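You operate a simulated robot arm through the tools that you are given. There is no shell and no other tool. Be economical: measure what you need, move in short steps, check, and stop when the job is done.

The job below is to be done with a simulated robot arm. You get a single attempt, and the scene is never put back.

TASK
Take the bottle with the green cap and leave it on the purple disc.

Only the result counts: the job must be done as asked and must still hold three seconds after the hand-in. Knocking over, shifting, dropping, spilling or breaking anything else fails it. A push-on lid holds only when it is set on centred and level and pressed home; a screw cap is set on level and turned clockwise until tight.

THE ROBOT
A 7-joint arm with a two-finger parallel gripper, fixed in place. Base frame: the origin is at the foot of the arm, x ahead of it, y to its left, z up; the work surface is at about z = 0. Lengths are in mm, angles in degrees, forces in N, time in s.
With the tool pointing down near the work surface it reaches from about 220 to 580 mm from the base axis. Its first joint turns from -66.0 to 66.0 degrees. Payload 2.5 kg.
The tool frame sits at the grasp point between the pads (the TCP): z along the fingers, y along the line on which they close. The tips reach 23 mm beyond it. The gripper opens to 94 mm. The fingers are 38 mm wide and 10 mm thick; the gripper's body (54 by 96 mm) begins 39 mm behind the TCP.
Orientation is that of the tool frame in the base frame, as a unit quaternion [x, y, z, w]. With the fingers straight down and closing along the base's y, the tool's x points along the base's -x, its y along +y and its z along -z.

THE INTERFACE
- The arm moves only by the tool move_arm. Its argument "deltas" is a list of rows, each a list of 7 numbers: the shift along the base's x, y, z in units of 500 mm (1.0 is 500 mm), then the turn, a rotation vector about the base's x, y, z in units of 45 degrees (1.0 is 45 degrees), then the finger opening in mm, from 0 to 94. In form: [[x, y, z, wx, wy, wz, claw], ...]. A call has 1 to 10 rows; each row is the pose to reach, as a shift and turn from the pose commanded when the call began. A call with a number of a shift or a turn outside -1 to 1 is refused whole. A row lasts 0.2 s, in which the tool goes at most 50 mm and 8.6 degrees; a call with a longer step from one row to the next is refused whole, and so is a gripper value outside its range. A pose out of reach is approached as far as the arm can. The call stops where the force on the tool passes 40 N (or 10 N more than at its start, if that is more) or the arm is blocked; 0.2 s more then pass. Each finger travels about 108 mm/s and halts on what it meets, pressing with about 37 N; the grip force reading is that of the motor and also rises with nothing between the fingers. The clock runs only during rows and for 0.2 s after the last one: add rows that repeat a pose to give the fingers time. The reply holds the time, the measured pose of the TCP, the force on the tool along the base axes, the opening and the grip force, in the units named above and with some noise, and new pictures: "pictures" is both (left out), scene, wrist or none.
- Cameras (640 x 400 px; columns grow to the right, rows downward): "scene" is fixed at [110.5, -402.8, 542.5]; the picture's right is [0.88, -0.47, 0.00], its down [-0.27, -0.50, -0.82] and it looks along [0.39, 0.73, -0.57] (base axes); focal length 329 px, centre (320, 200). "wrist" rides on the gripper at [-39, 0, -44] in the tool frame; the picture's right is [0.00, -1.00, 0.00], its down [0.97, 0.00, -0.24] and it looks along [0.24, 0.00, 0.97] (tool axes); focal length 218 px, centre (320, 200). There is no depth. A picture from a camera that has moved, and an enlarged one, comes with that camera's place and axes in the base frame and with its lens.
- close_up(camera, box): a new picture of the part [left, top, right, bottom] of that camera's present view, enlarged. No time passes.
- finish_job(): hands the job in; it is judged then, once.

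Go step by step. Nothing tells you positions but the pictures and the camera data: compare them with the known pose of the tool, close in by small moves and look again before you grip or let go. The budget is 90 turns and 170 pictures, counting those below and the enlarged ones. Unless the task says otherwise, let go and move clear before handing in, and close with one line.

The tools are called after "Request:" as a command line: name --pt "numbers of a row" for each row, then --argument value for the rest, lists and objects as JSON in quotes. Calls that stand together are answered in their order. move_arm: Moves the arm, as the interface text tells. Its arguments: {"type":"object","properties":{"deltas":{"type":"array"},"pictures":{"type":"string","enum":["both","scene","wrist","none"]}},"required":["deltas"]} The other tools are called the same way: close_up (camera, box) takes an enlarged picture of a part of a camera's view; finish_job () hands the job in.

At the start:

```text
time: 0.0
tcp_pos: [304.0, 73.3, 269.8]
ee_rot: [0.0, 1.0, 0.0, 0.0]
contact_force: [0.7, 0.7, 0.0]
opening: 94.1
finger_force: 0.1
```

scene: 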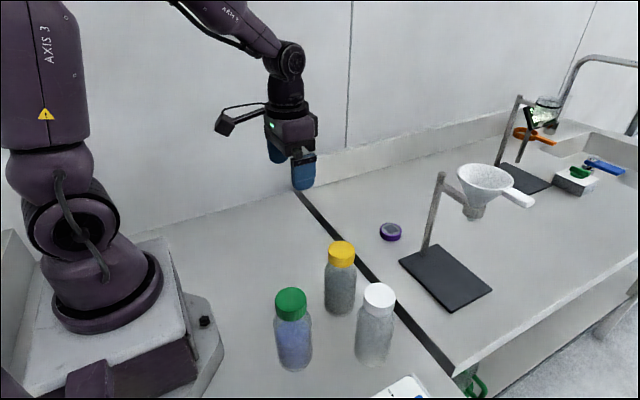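
wrist: 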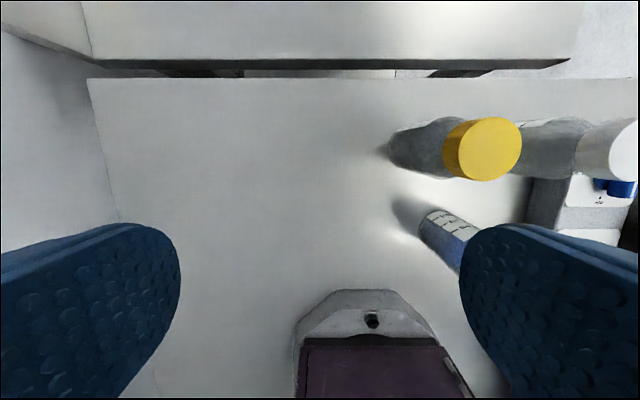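

I see the green-capped bottle near x≈220, y≈-110, and a purple disc near x≈570, y≈80, close to the limit of reach. I'll enlarge both before moving.

Request:
close_up --camera "scene" --box '[240, 220, 440, 400]'

Request:
close_up --camera "scene" --box '[350, 150, 550, 330]'

```text
2.22 times, centred on (340, 310) of scene
camera zoom: at [110.5, -402.8, 542.5], right [0.88, -0.47, 0.0], down [-0.27, -0.5, -0.82], along [0.39, 0.73, -0.57], focal length 730 px, centre (276, -44)
```

zoom: 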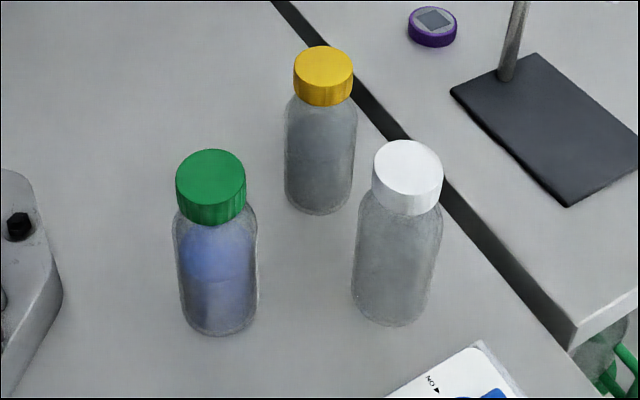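

```text
2.22 times, centred on (450, 240) of scene
camera zoom: at [110.5, -402.8, 542.5], right [0.88, -0.47, 0.0], down [-0.27, -0.5, -0.82], along [0.39, 0.73, -0.57], focal length 730 px, centre (31, 111)
```

zoom: 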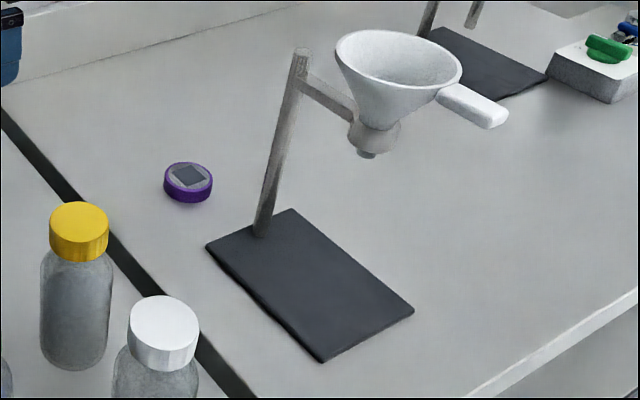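

The bottle is about 145 mm tall at roughly (222,-101), and the disc is at about (568,78) with its top near z=12. I'll move above the bottle at a safe height and look.

Request:
move_arm --pt "-0.0328 -0.0697 0.0 0 0 0 94" --pt "-0.0656 -0.1394 0.0 0 0 0 94" --pt "-0.0984 -0.2091 0.0 0 0 0 94" --pt "-0.1312 -0.2788 0.0 0 0 0 94" --pt "-0.164 -0.3486 0.0 0 0 0 94" --pt "-0.164 -0.3486 0.0 0 0 0 94"

```text
time: 1.4
tcp_pos: [220.9, -102.0, 269.1]
ee_rot: [0.0, 1.0, 0.001, 0.0]
contact_force: [0.4, -0.1, 0.6]
opening: 94.0
finger_force: 0.1
camera wrist: at [261.5, -100.7, 312.8], right [0.0, -1.0, 0.0], down [-0.97, 0.0, 0.24], along [-0.24, 0.0, -0.97], focal length 218 px, centre (320, 200)
```

scene: 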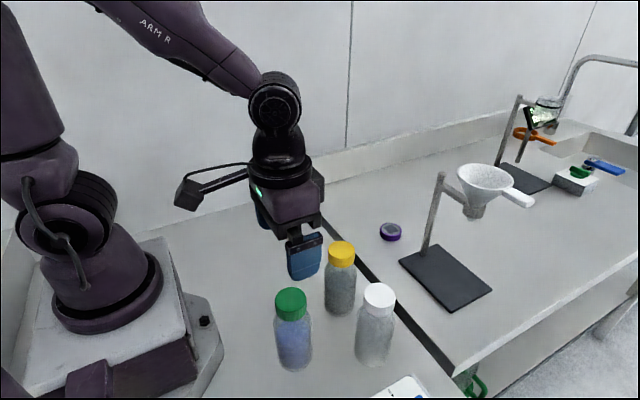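
wrist: 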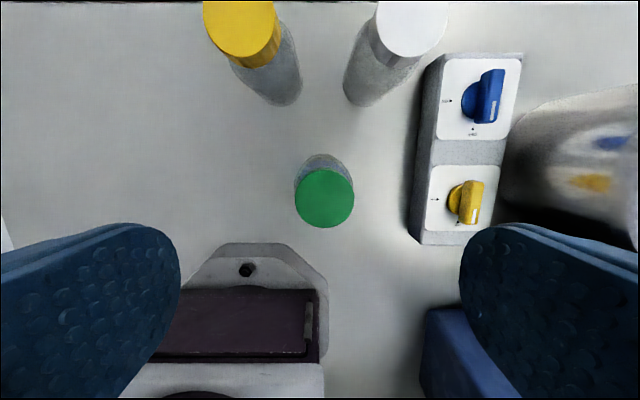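

The cap is centred near (221.5,-104) with its top at z≈145, which confirms the estimate. I'll descend to cap height with the fingers open.

Request:
move_arm --pt "0 -0.006 -0.08 0 0 0 94" --pt "0 -0.006 -0.16 0 0 0 94" --pt "0 -0.006 -0.22 0 0 0 94" --pt "0 -0.006 -0.26 0 0 0 94" --pt "0 -0.006 -0.26 0 0 0 94"

```text
time: 2.6
tcp_pos: [221.4, -103.2, 139.4]
ee_rot: [-0.001, 1.0, 0.0, 0.0]
contact_force: [-0.8, -0.1, 0.7]
opening: 94.0
finger_force: 0.1
camera wrist: at [261.4, -102.7, 182.7], right [0.0, -1.0, 0.0], down [-0.97, 0.0, 0.24], along [-0.24, 0.0, -0.97], focal length 218 px, centre (320, 200)
```

scene: 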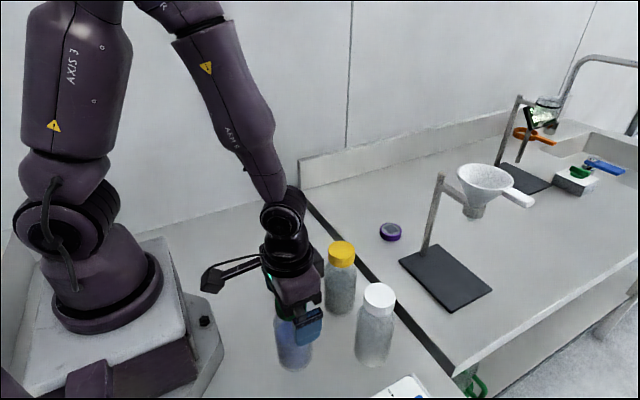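
wrist: 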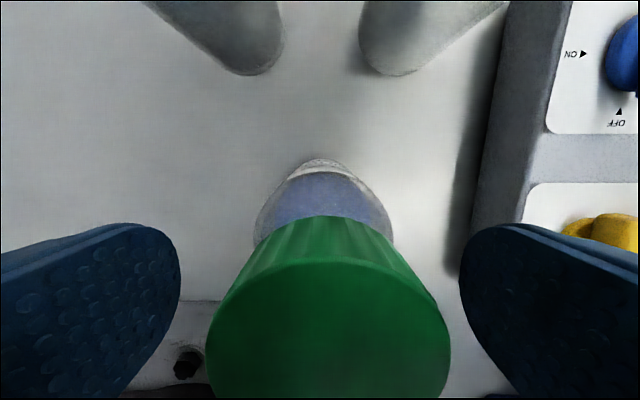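

The cap sits almost centred between the pads, about 1.5 mm to -y. I'll correct that and close on it.

Request:
move_arm --pt "0.004 -0.003 0 0 0 0 94" --pt "0.004 -0.003 0 0 0 0 70" --pt "0.004 -0.003 0 0 0 0 50" --pt "0.004 -0.003 0 0 0 0 40" --pt "0.004 -0.003 0 0 0 0 40" --pt "0.004 -0.003 0 0 0 0 40"

```text
time: 4.0
tcp_pos: [224.9, -105.3, 139.0]
ee_rot: [0.0, 1.0, 0.0, 0.0]
contact_force: [-0.2, -0.4, 0.8]
opening: 44.8
finger_force: 37.1
camera wrist: at [263.5, -104.2, 183.0], right [0.0, -1.0, 0.0], down [-0.97, 0.0, 0.24], along [-0.24, 0.0, -0.97], focal length 218 px, centre (320, 200)
```

scene: 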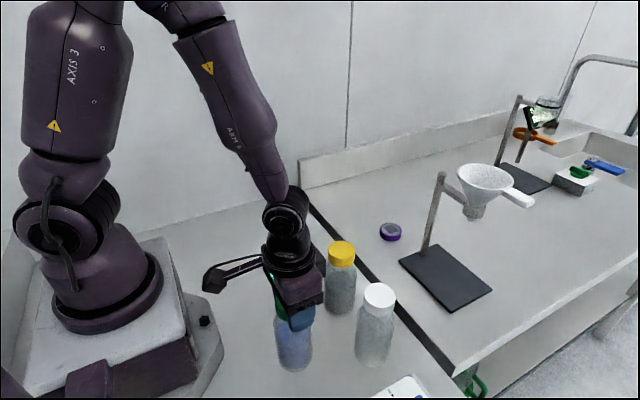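
wrist: 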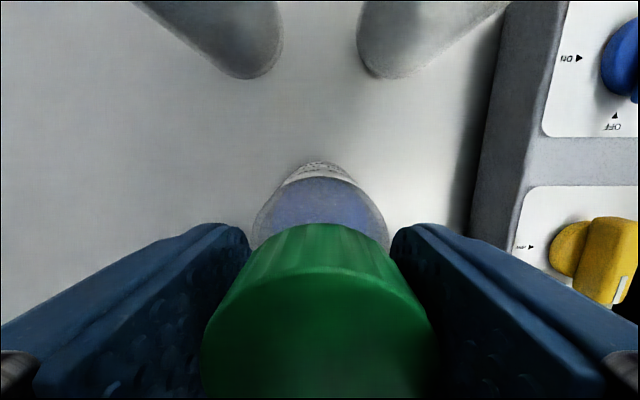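

The cap is held (opening 44.8, 37 N). I'll lift straight up and check that the bottle comes with it.

Request:
move_arm --pt "0 0 0.02 0 0 0 40" --pt "0 0 0.06 0 0 0 40" --pt "0 0 0.12 0 0 0 40" --pt "0 0 0.2 0 0 0 40" --pt "0 0 0.28 0 0 0 40" --pt "0 0 0.34 0 0 0 40" --pt "0 0 0.36 0 0 0 40"

```text
time: 5.6
tcp_pos: [223.5, -106.7, 321.0]
ee_rot: [0.0, 1.0, 0.0, 0.0]
contact_force: [0.2, 0.5, -2.1]
opening: 45.0
finger_force: 36.8
camera wrist: at [264.0, -105.2, 363.8], right [0.0, -1.0, 0.0], down [-0.97, 0.0, 0.24], along [-0.24, 0.0, -0.97], focal length 218 px, centre (320, 200)
```

scene: 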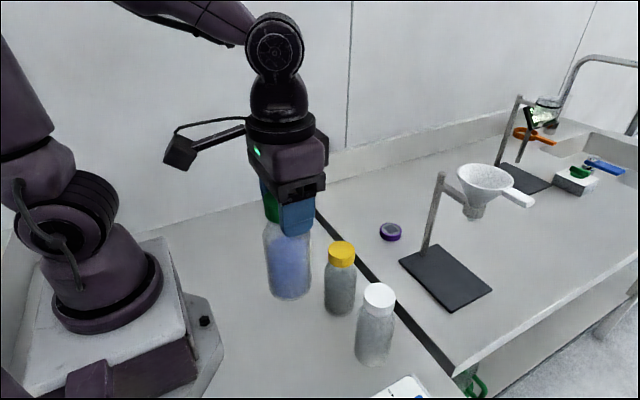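
wrist: 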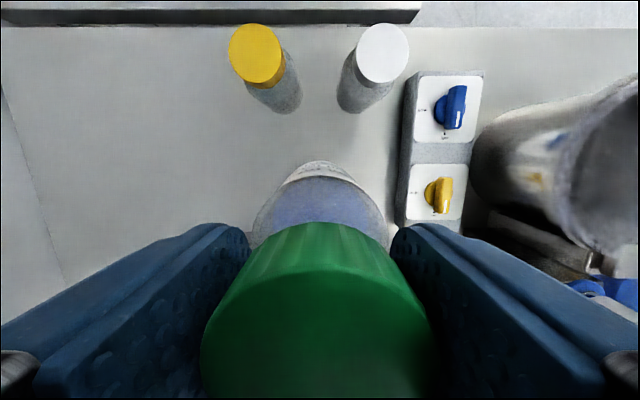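

The bottle hangs upright in the grip. I'll swing to y≈78 close to the base before going out toward the disc.

Request:
move_arm --pt "0 0.03 0 0 0 0 40" --pt "0 0.09 0 0 0 0 40" --pt "0.01 0.16 0 0 0 0 40" --pt "0.04 0.23 0 0 0 0 40" --pt "0.09 0.29 0 0 0 0 40" --pt "0.15 0.34 0 0 0 0 40" --pt "0.22 0.36 0 0 0 0 40" --pt "0.28 0.366 0 0 0 0 40" --pt "0.32 0.366 0 0 0 0 40" --pt "0.34 0.366 0 0 0 0 40"

```text
time: 7.8
tcp_pos: [394.4, 77.4, 319.6]
ee_rot: [0.001, 1.0, 0.0, -0.001]
contact_force: [0.4, -0.3, -2.5]
opening: 45.0
finger_force: 37.0
camera wrist: at [434.3, 78.1, 363.2], right [0.0, -1.0, 0.0], down [-0.97, 0.0, 0.24], along [-0.24, 0.0, -0.97], focal length 218 px, centre (320, 200)
```

scene: 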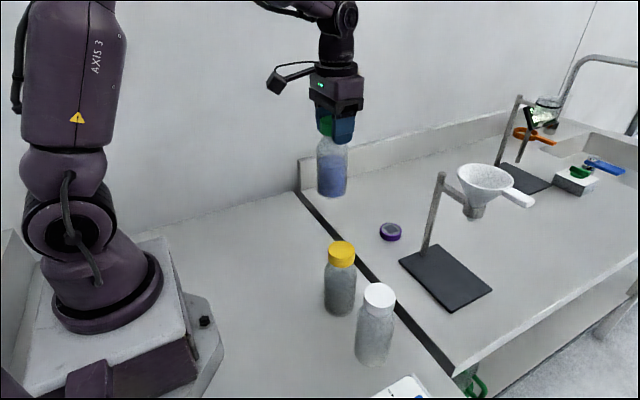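
wrist: 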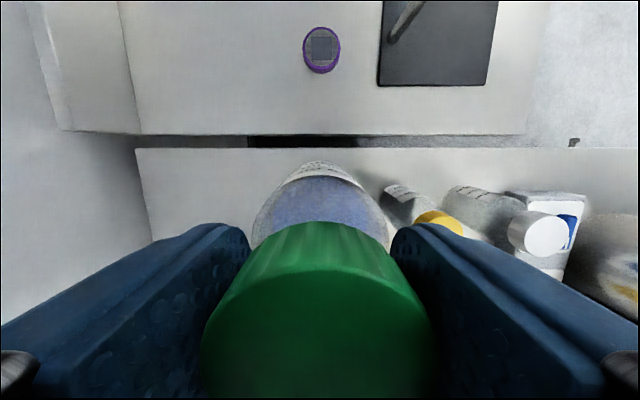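

The wrist view puts the disc at about (570,77) with its top near z≈10, agreeing with the scene view. I'll go to x≈520, z≈250 and measure again.

Request:
move_arm --pt "0.04 0 -0.02 0 0 0 40" --pt "0.1 0 -0.05 0 0 0 40" --pt "0.16 0 -0.09 0 0 0 40" --pt "0.22 0 -0.12 0 0 0 40" --pt "0.252 0 -0.14 0 0 0 40" --pt "0.252 0 -0.14 0 0 0 40"

Request:
close_up --camera "wrist" --box '[240, 80, 400, 180]'

```text
time: 9.2
tcp_pos: [520.5, 77.6, 248.9]
ee_rot: [0.0, 1.0, 0.0, 0.0]
contact_force: [-0.4, 0.1, -2.5]
opening: 44.8
finger_force: 36.7
camera wrist: at [561.0, 78.4, 293.1], right [0.0, -1.0, 0.0], down [-0.97, 0.0, 0.24], along [-0.24, 0.0, -0.97], focal length 218 px, centre (320, 200)
```

scene: 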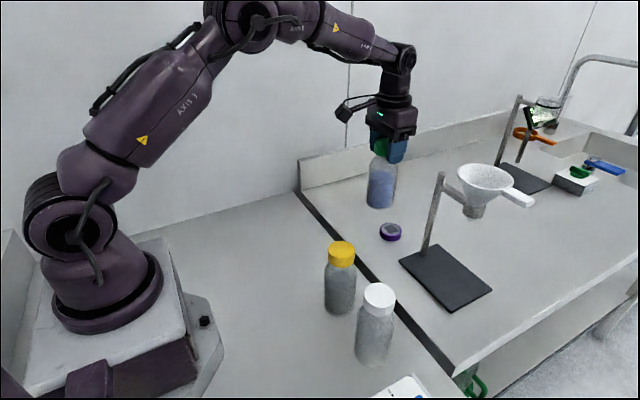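
wrist: 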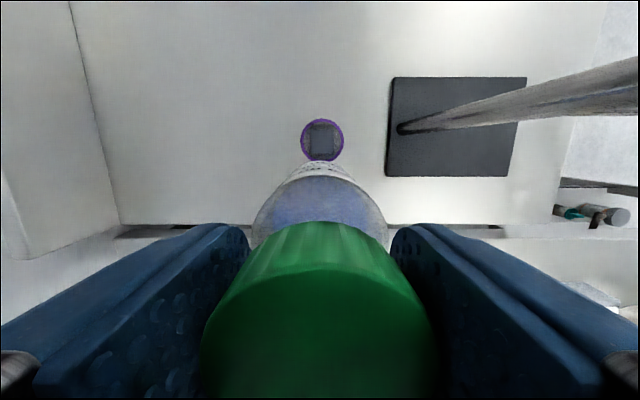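

```text
4.00 times, centred on (320, 130) of wrist
camera zoom: at [561.0, 78.4, 293.1], right [0.0, -1.0, 0.0], down [-0.97, 0.0, 0.24], along [-0.24, 0.0, -0.97], focal length 873 px, centre (320, 480)
```

zoom: 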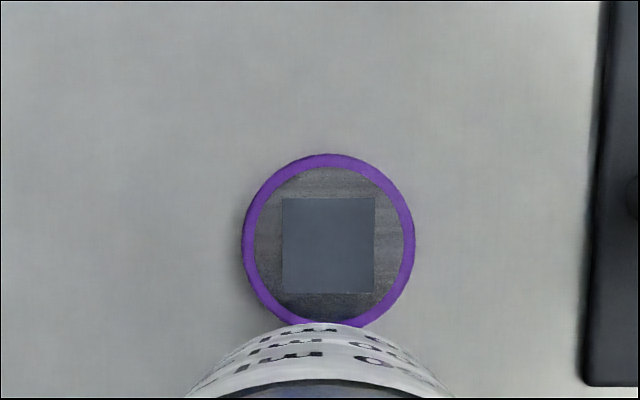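

The disc centre comes out at about (566,75), and the bottle axis sits about 3 mm behind the TCP, so the TCP target is about (569,75). I'll move over it at z≈185, well clear of the disc, and check in the scene view.

Request:
move_arm --pt "0.03 -0.002 -0.03 0 0 0 40" --pt "0.07 -0.004 -0.08 0 0 0 40" --pt "0.098 -0.005 -0.12 0 0 0 40" --pt "0.098 -0.005 -0.13 0 0 0 40" --pt "0.098 -0.005 -0.13 0 0 0 40"

Request:
close_up --camera "scene" --box '[340, 160, 440, 250]'

Request:
close_up --camera "wrist" --box '[240, 80, 400, 180]'

```text
time: 10.4
tcp_pos: [569.4, 74.6, 184.8]
ee_rot: [0.0, 1.0, 0.0, 0.0]
contact_force: [0.3, -0.8, -1.9]
opening: 44.8
finger_force: 37.0
camera wrist: at [609.1, 75.7, 228.1], right [0.0, -1.0, 0.0], down [-0.97, 0.0, 0.24], along [-0.24, 0.0, -0.97], focal length 218 px, centre (320, 200)
```

scene: 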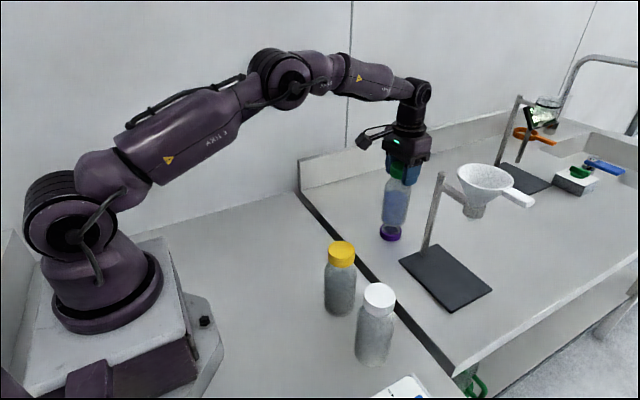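
wrist: 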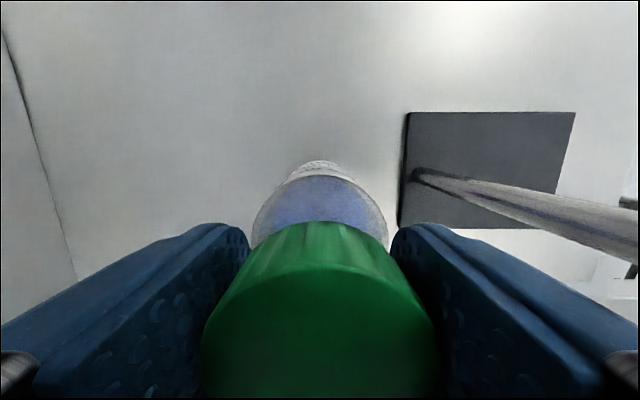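

```text
4.44 times, centred on (390, 205) of scene
camera zoom: at [110.6, -402.8, 542.5], right [0.88, -0.47, 0.0], down [-0.27, -0.5, -0.82], along [0.39, 0.73, -0.57], focal length 1460 px, centre (9, 178)
```

zoom: 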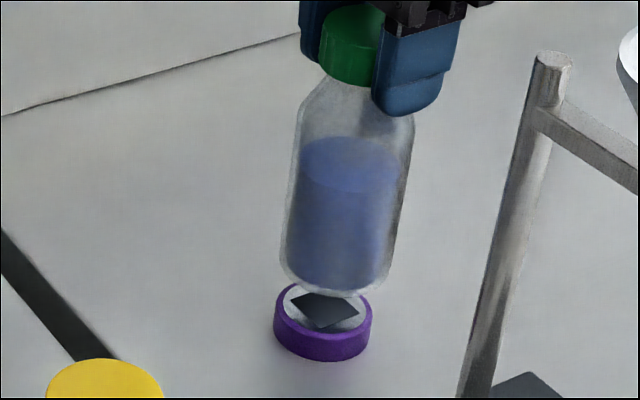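

```text
4.00 times, centred on (320, 130) of wrist
camera zoom: at [609.1, 75.7, 228.1], right [0.0, -1.0, 0.0], down [-0.97, 0.0, 0.24], along [-0.24, 0.0, -0.97], focal length 873 px, centre (320, 480)
```

zoom: 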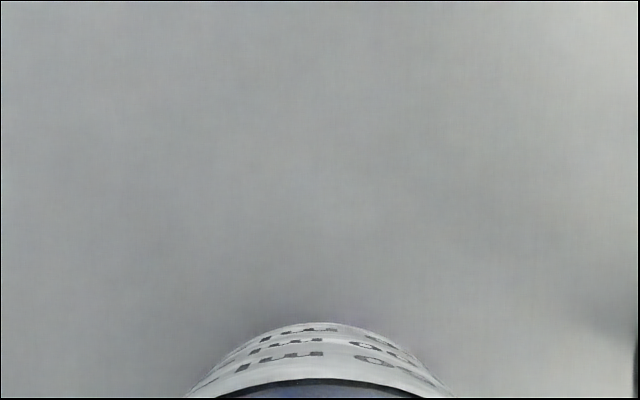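

The bottle is over the disc but about 2.5 mm too far to the picture's right. I'll shift by (-2,+1) mm and lower close to contact.

Request:
move_arm --pt "-0.004 0.002 -0.01 0 0 0 40" --pt "-0.004 0.002 -0.025 0 0 0 40" --pt "-0.004 0.002 -0.04 0 0 0 40" --pt "-0.004 0.002 -0.048 0 0 0 40" --pt "-0.004 0.002 -0.052 0 0 0 40" --pt "-0.004 0.002 -0.052 0 0 0 40" --pictures "none"

Request:
close_up --camera "scene" --box '[350, 180, 430, 250]'

```text
time: 11.8
tcp_pos: [566.8, 76.1, 158.7]
ee_rot: [0.0, 1.0, -0.001, 0.0]
contact_force: [-0.3, -0.5, -2.2]
opening: 44.7
finger_force: 37.0
```

```text
5.71 times, centred on (390, 215) of scene
camera zoom: at [110.5, -402.8, 542.5], right [0.88, -0.47, 0.0], down [-0.27, -0.5, -0.82], along [0.39, 0.73, -0.57], focal length 1878 px, centre (-80, 114)
```

zoom: 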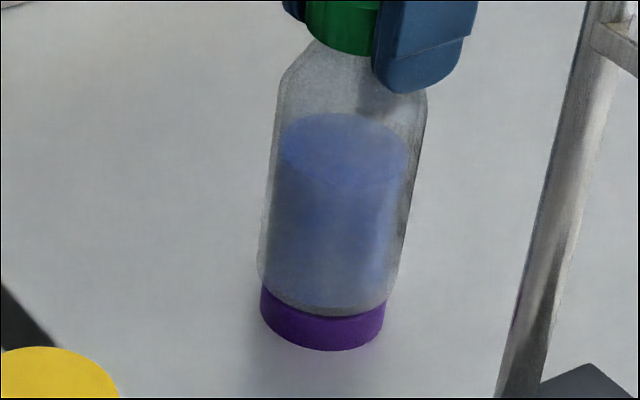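

The bottle is centred on the disc within about 1 mm and only slightly above it. I'll lower in fine steps and watch the force.

Request:
move_arm --pt "0 0 -0.003 0 0 0 40" --pt "0 0 -0.006 0 0 0 40" --pt "0 0 -0.008 0 0 0 40" --pt "0 0 -0.008 0 0 0 40" --pictures "none"

```text
time: 12.8
tcp_pos: [567.2, 76.8, 154.8]
ee_rot: [0.0, 1.0, 0.0, 0.001]
contact_force: [-2.6, -0.3, 10.5]
opening: 45.0
finger_force: 36.2
```

It has touched down, with the vertical force now +10.5 N. I'll ease up a little to relax the load and look.

Request:
move_arm --pt "0 0 0.001 0 0 0 40" --pt "0 0 0.001 0 0 0 40" --pictures "none"

Request:
close_up --camera "scene" --box '[350, 180, 430, 250]'

```text
time: 13.4
tcp_pos: [567.4, 74.9, 155.6]
ee_rot: [0.0, 1.0, 0.0, 0.001]
contact_force: [-1.4, 0.5, 10.0]
opening: 44.7
finger_force: 37.4
```

```text
5.71 times, centred on (390, 215) of scene
camera zoom: at [110.5, -402.8, 542.6], right [0.88, -0.47, 0.0], down [-0.27, -0.5, -0.82], along [0.39, 0.73, -0.57], focal length 1878 px, centre (-80, 114)
```

zoom: 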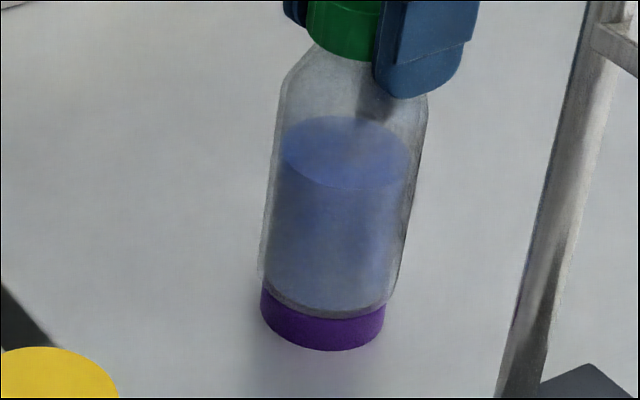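

The bottle is seated squarely on the disc. I'll ease off another 0.5 mm and open the fingers slowly.

Request:
move_arm --pt "0 0 0.001 0 0 0 40" --pt "0 0 0.001 0 0 0 46" --pt "0 0 0.001 0 0 0 50" --pt "0 0 0.001 0 0 0 60" --pt "0 0 0.001 0 0 0 72" --pt "0 0 0.001 0 0 0 76" --pt "0 0 0.001 0 0 0 76"

```text
time: 15.0
tcp_pos: [567.4, 75.9, 155.4]
ee_rot: [0.001, 1.0, 0.001, -0.001]
contact_force: [-0.3, 0.4, 0.1]
opening: 76.0
finger_force: 0.1
camera wrist: at [607.3, 76.2, 199.2], right [0.0, -1.0, 0.0], down [-0.97, 0.0, 0.24], along [-0.24, 0.0, -0.97], focal length 218 px, centre (320, 200)
```

scene: 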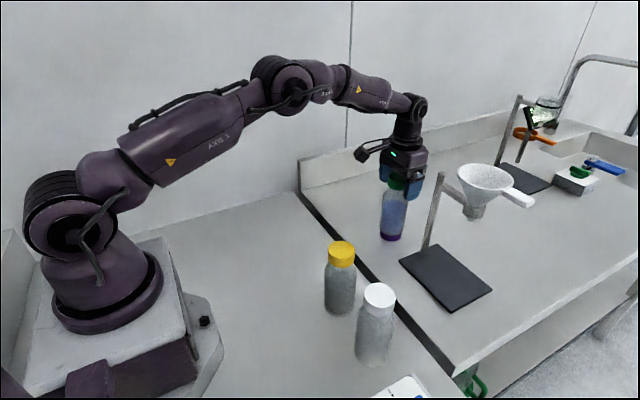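
wrist: 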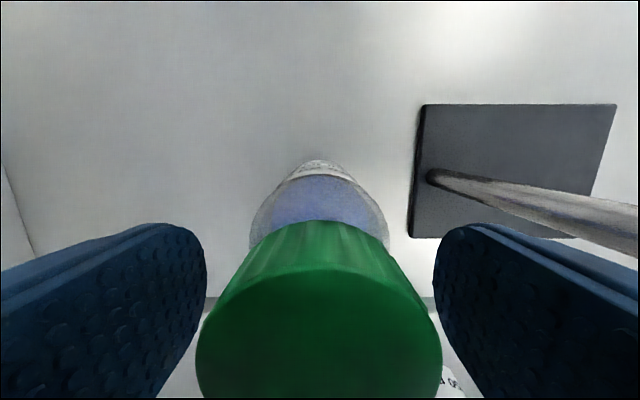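

The bottle stands free with the fingers clear of the cap. I'll rise straight up to get clear, then back away.

Request:
move_arm --pt "0 0 0.02 0 0 0 76" --pt "0 0 0.06 0 0 0 76" --pt "0 0 0.1 0 0 0 76" --pt "-0.02 0 0.15 0 0 0 76" --pt "-0.08 0 0.2 0 0 0 76" --pt "-0.15 0 0.22 0 0 0 76" --pt "-0.2 0 0.22 0 0 0 76" --pt "-0.2 0 0.22 0 0 0 76"

Request:
close_up --camera "scene" --box '[350, 170, 430, 250]'

```text
time: 16.8
tcp_pos: [466.6, 75.5, 264.6]
ee_rot: [0.0, 1.0, 0.0, 0.0]
contact_force: [-0.4, -0.5, -0.3]
opening: 76.1
finger_force: 0.0
camera wrist: at [507.0, 76.9, 309.1], right [0.0, -1.0, 0.0], down [-0.97, 0.0, 0.24], along [-0.24, 0.0, -0.97], focal length 218 px, centre (320, 200)
```

scene: 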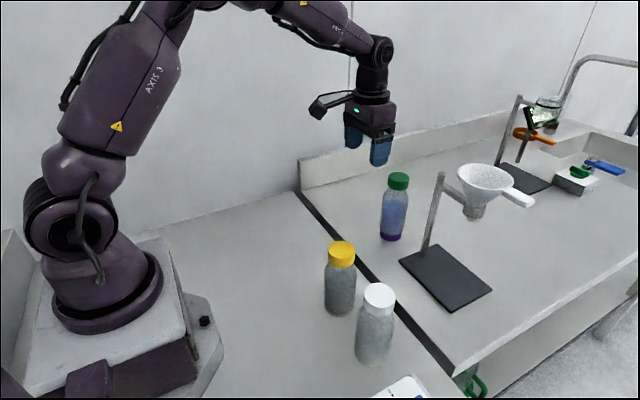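
wrist: 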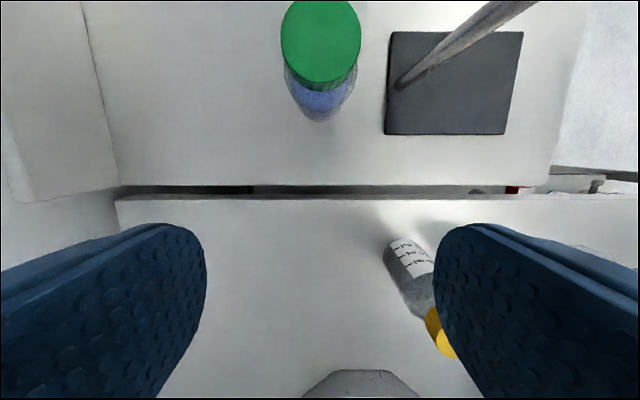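

```text
5.00 times, centred on (390, 210) of scene
camera zoom: at [110.5, -402.8, 542.5], right [0.88, -0.47, 0.0], down [-0.27, -0.5, -0.82], along [0.39, 0.73, -0.57], focal length 1643 px, centre (-30, 150)
```

zoom: 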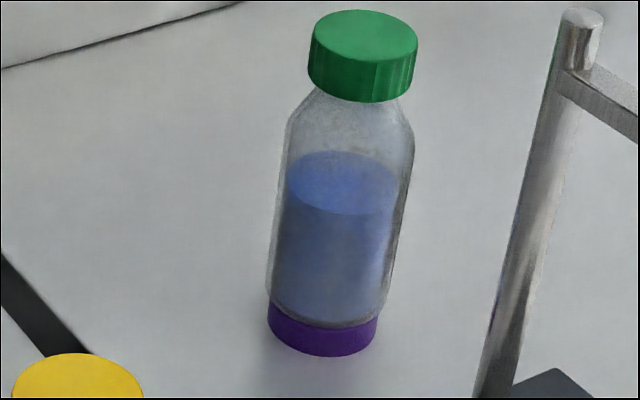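

The green-capped bottle stands upright and centred on the purple disc, the arm is clear, and nothing else has moved. I'm handing in.

Request:
finish_job

```text
The job is handed in.
```

The green-capped bottle is standing upright on the purple disc; nothing else appeared to move, and the job is handed in.
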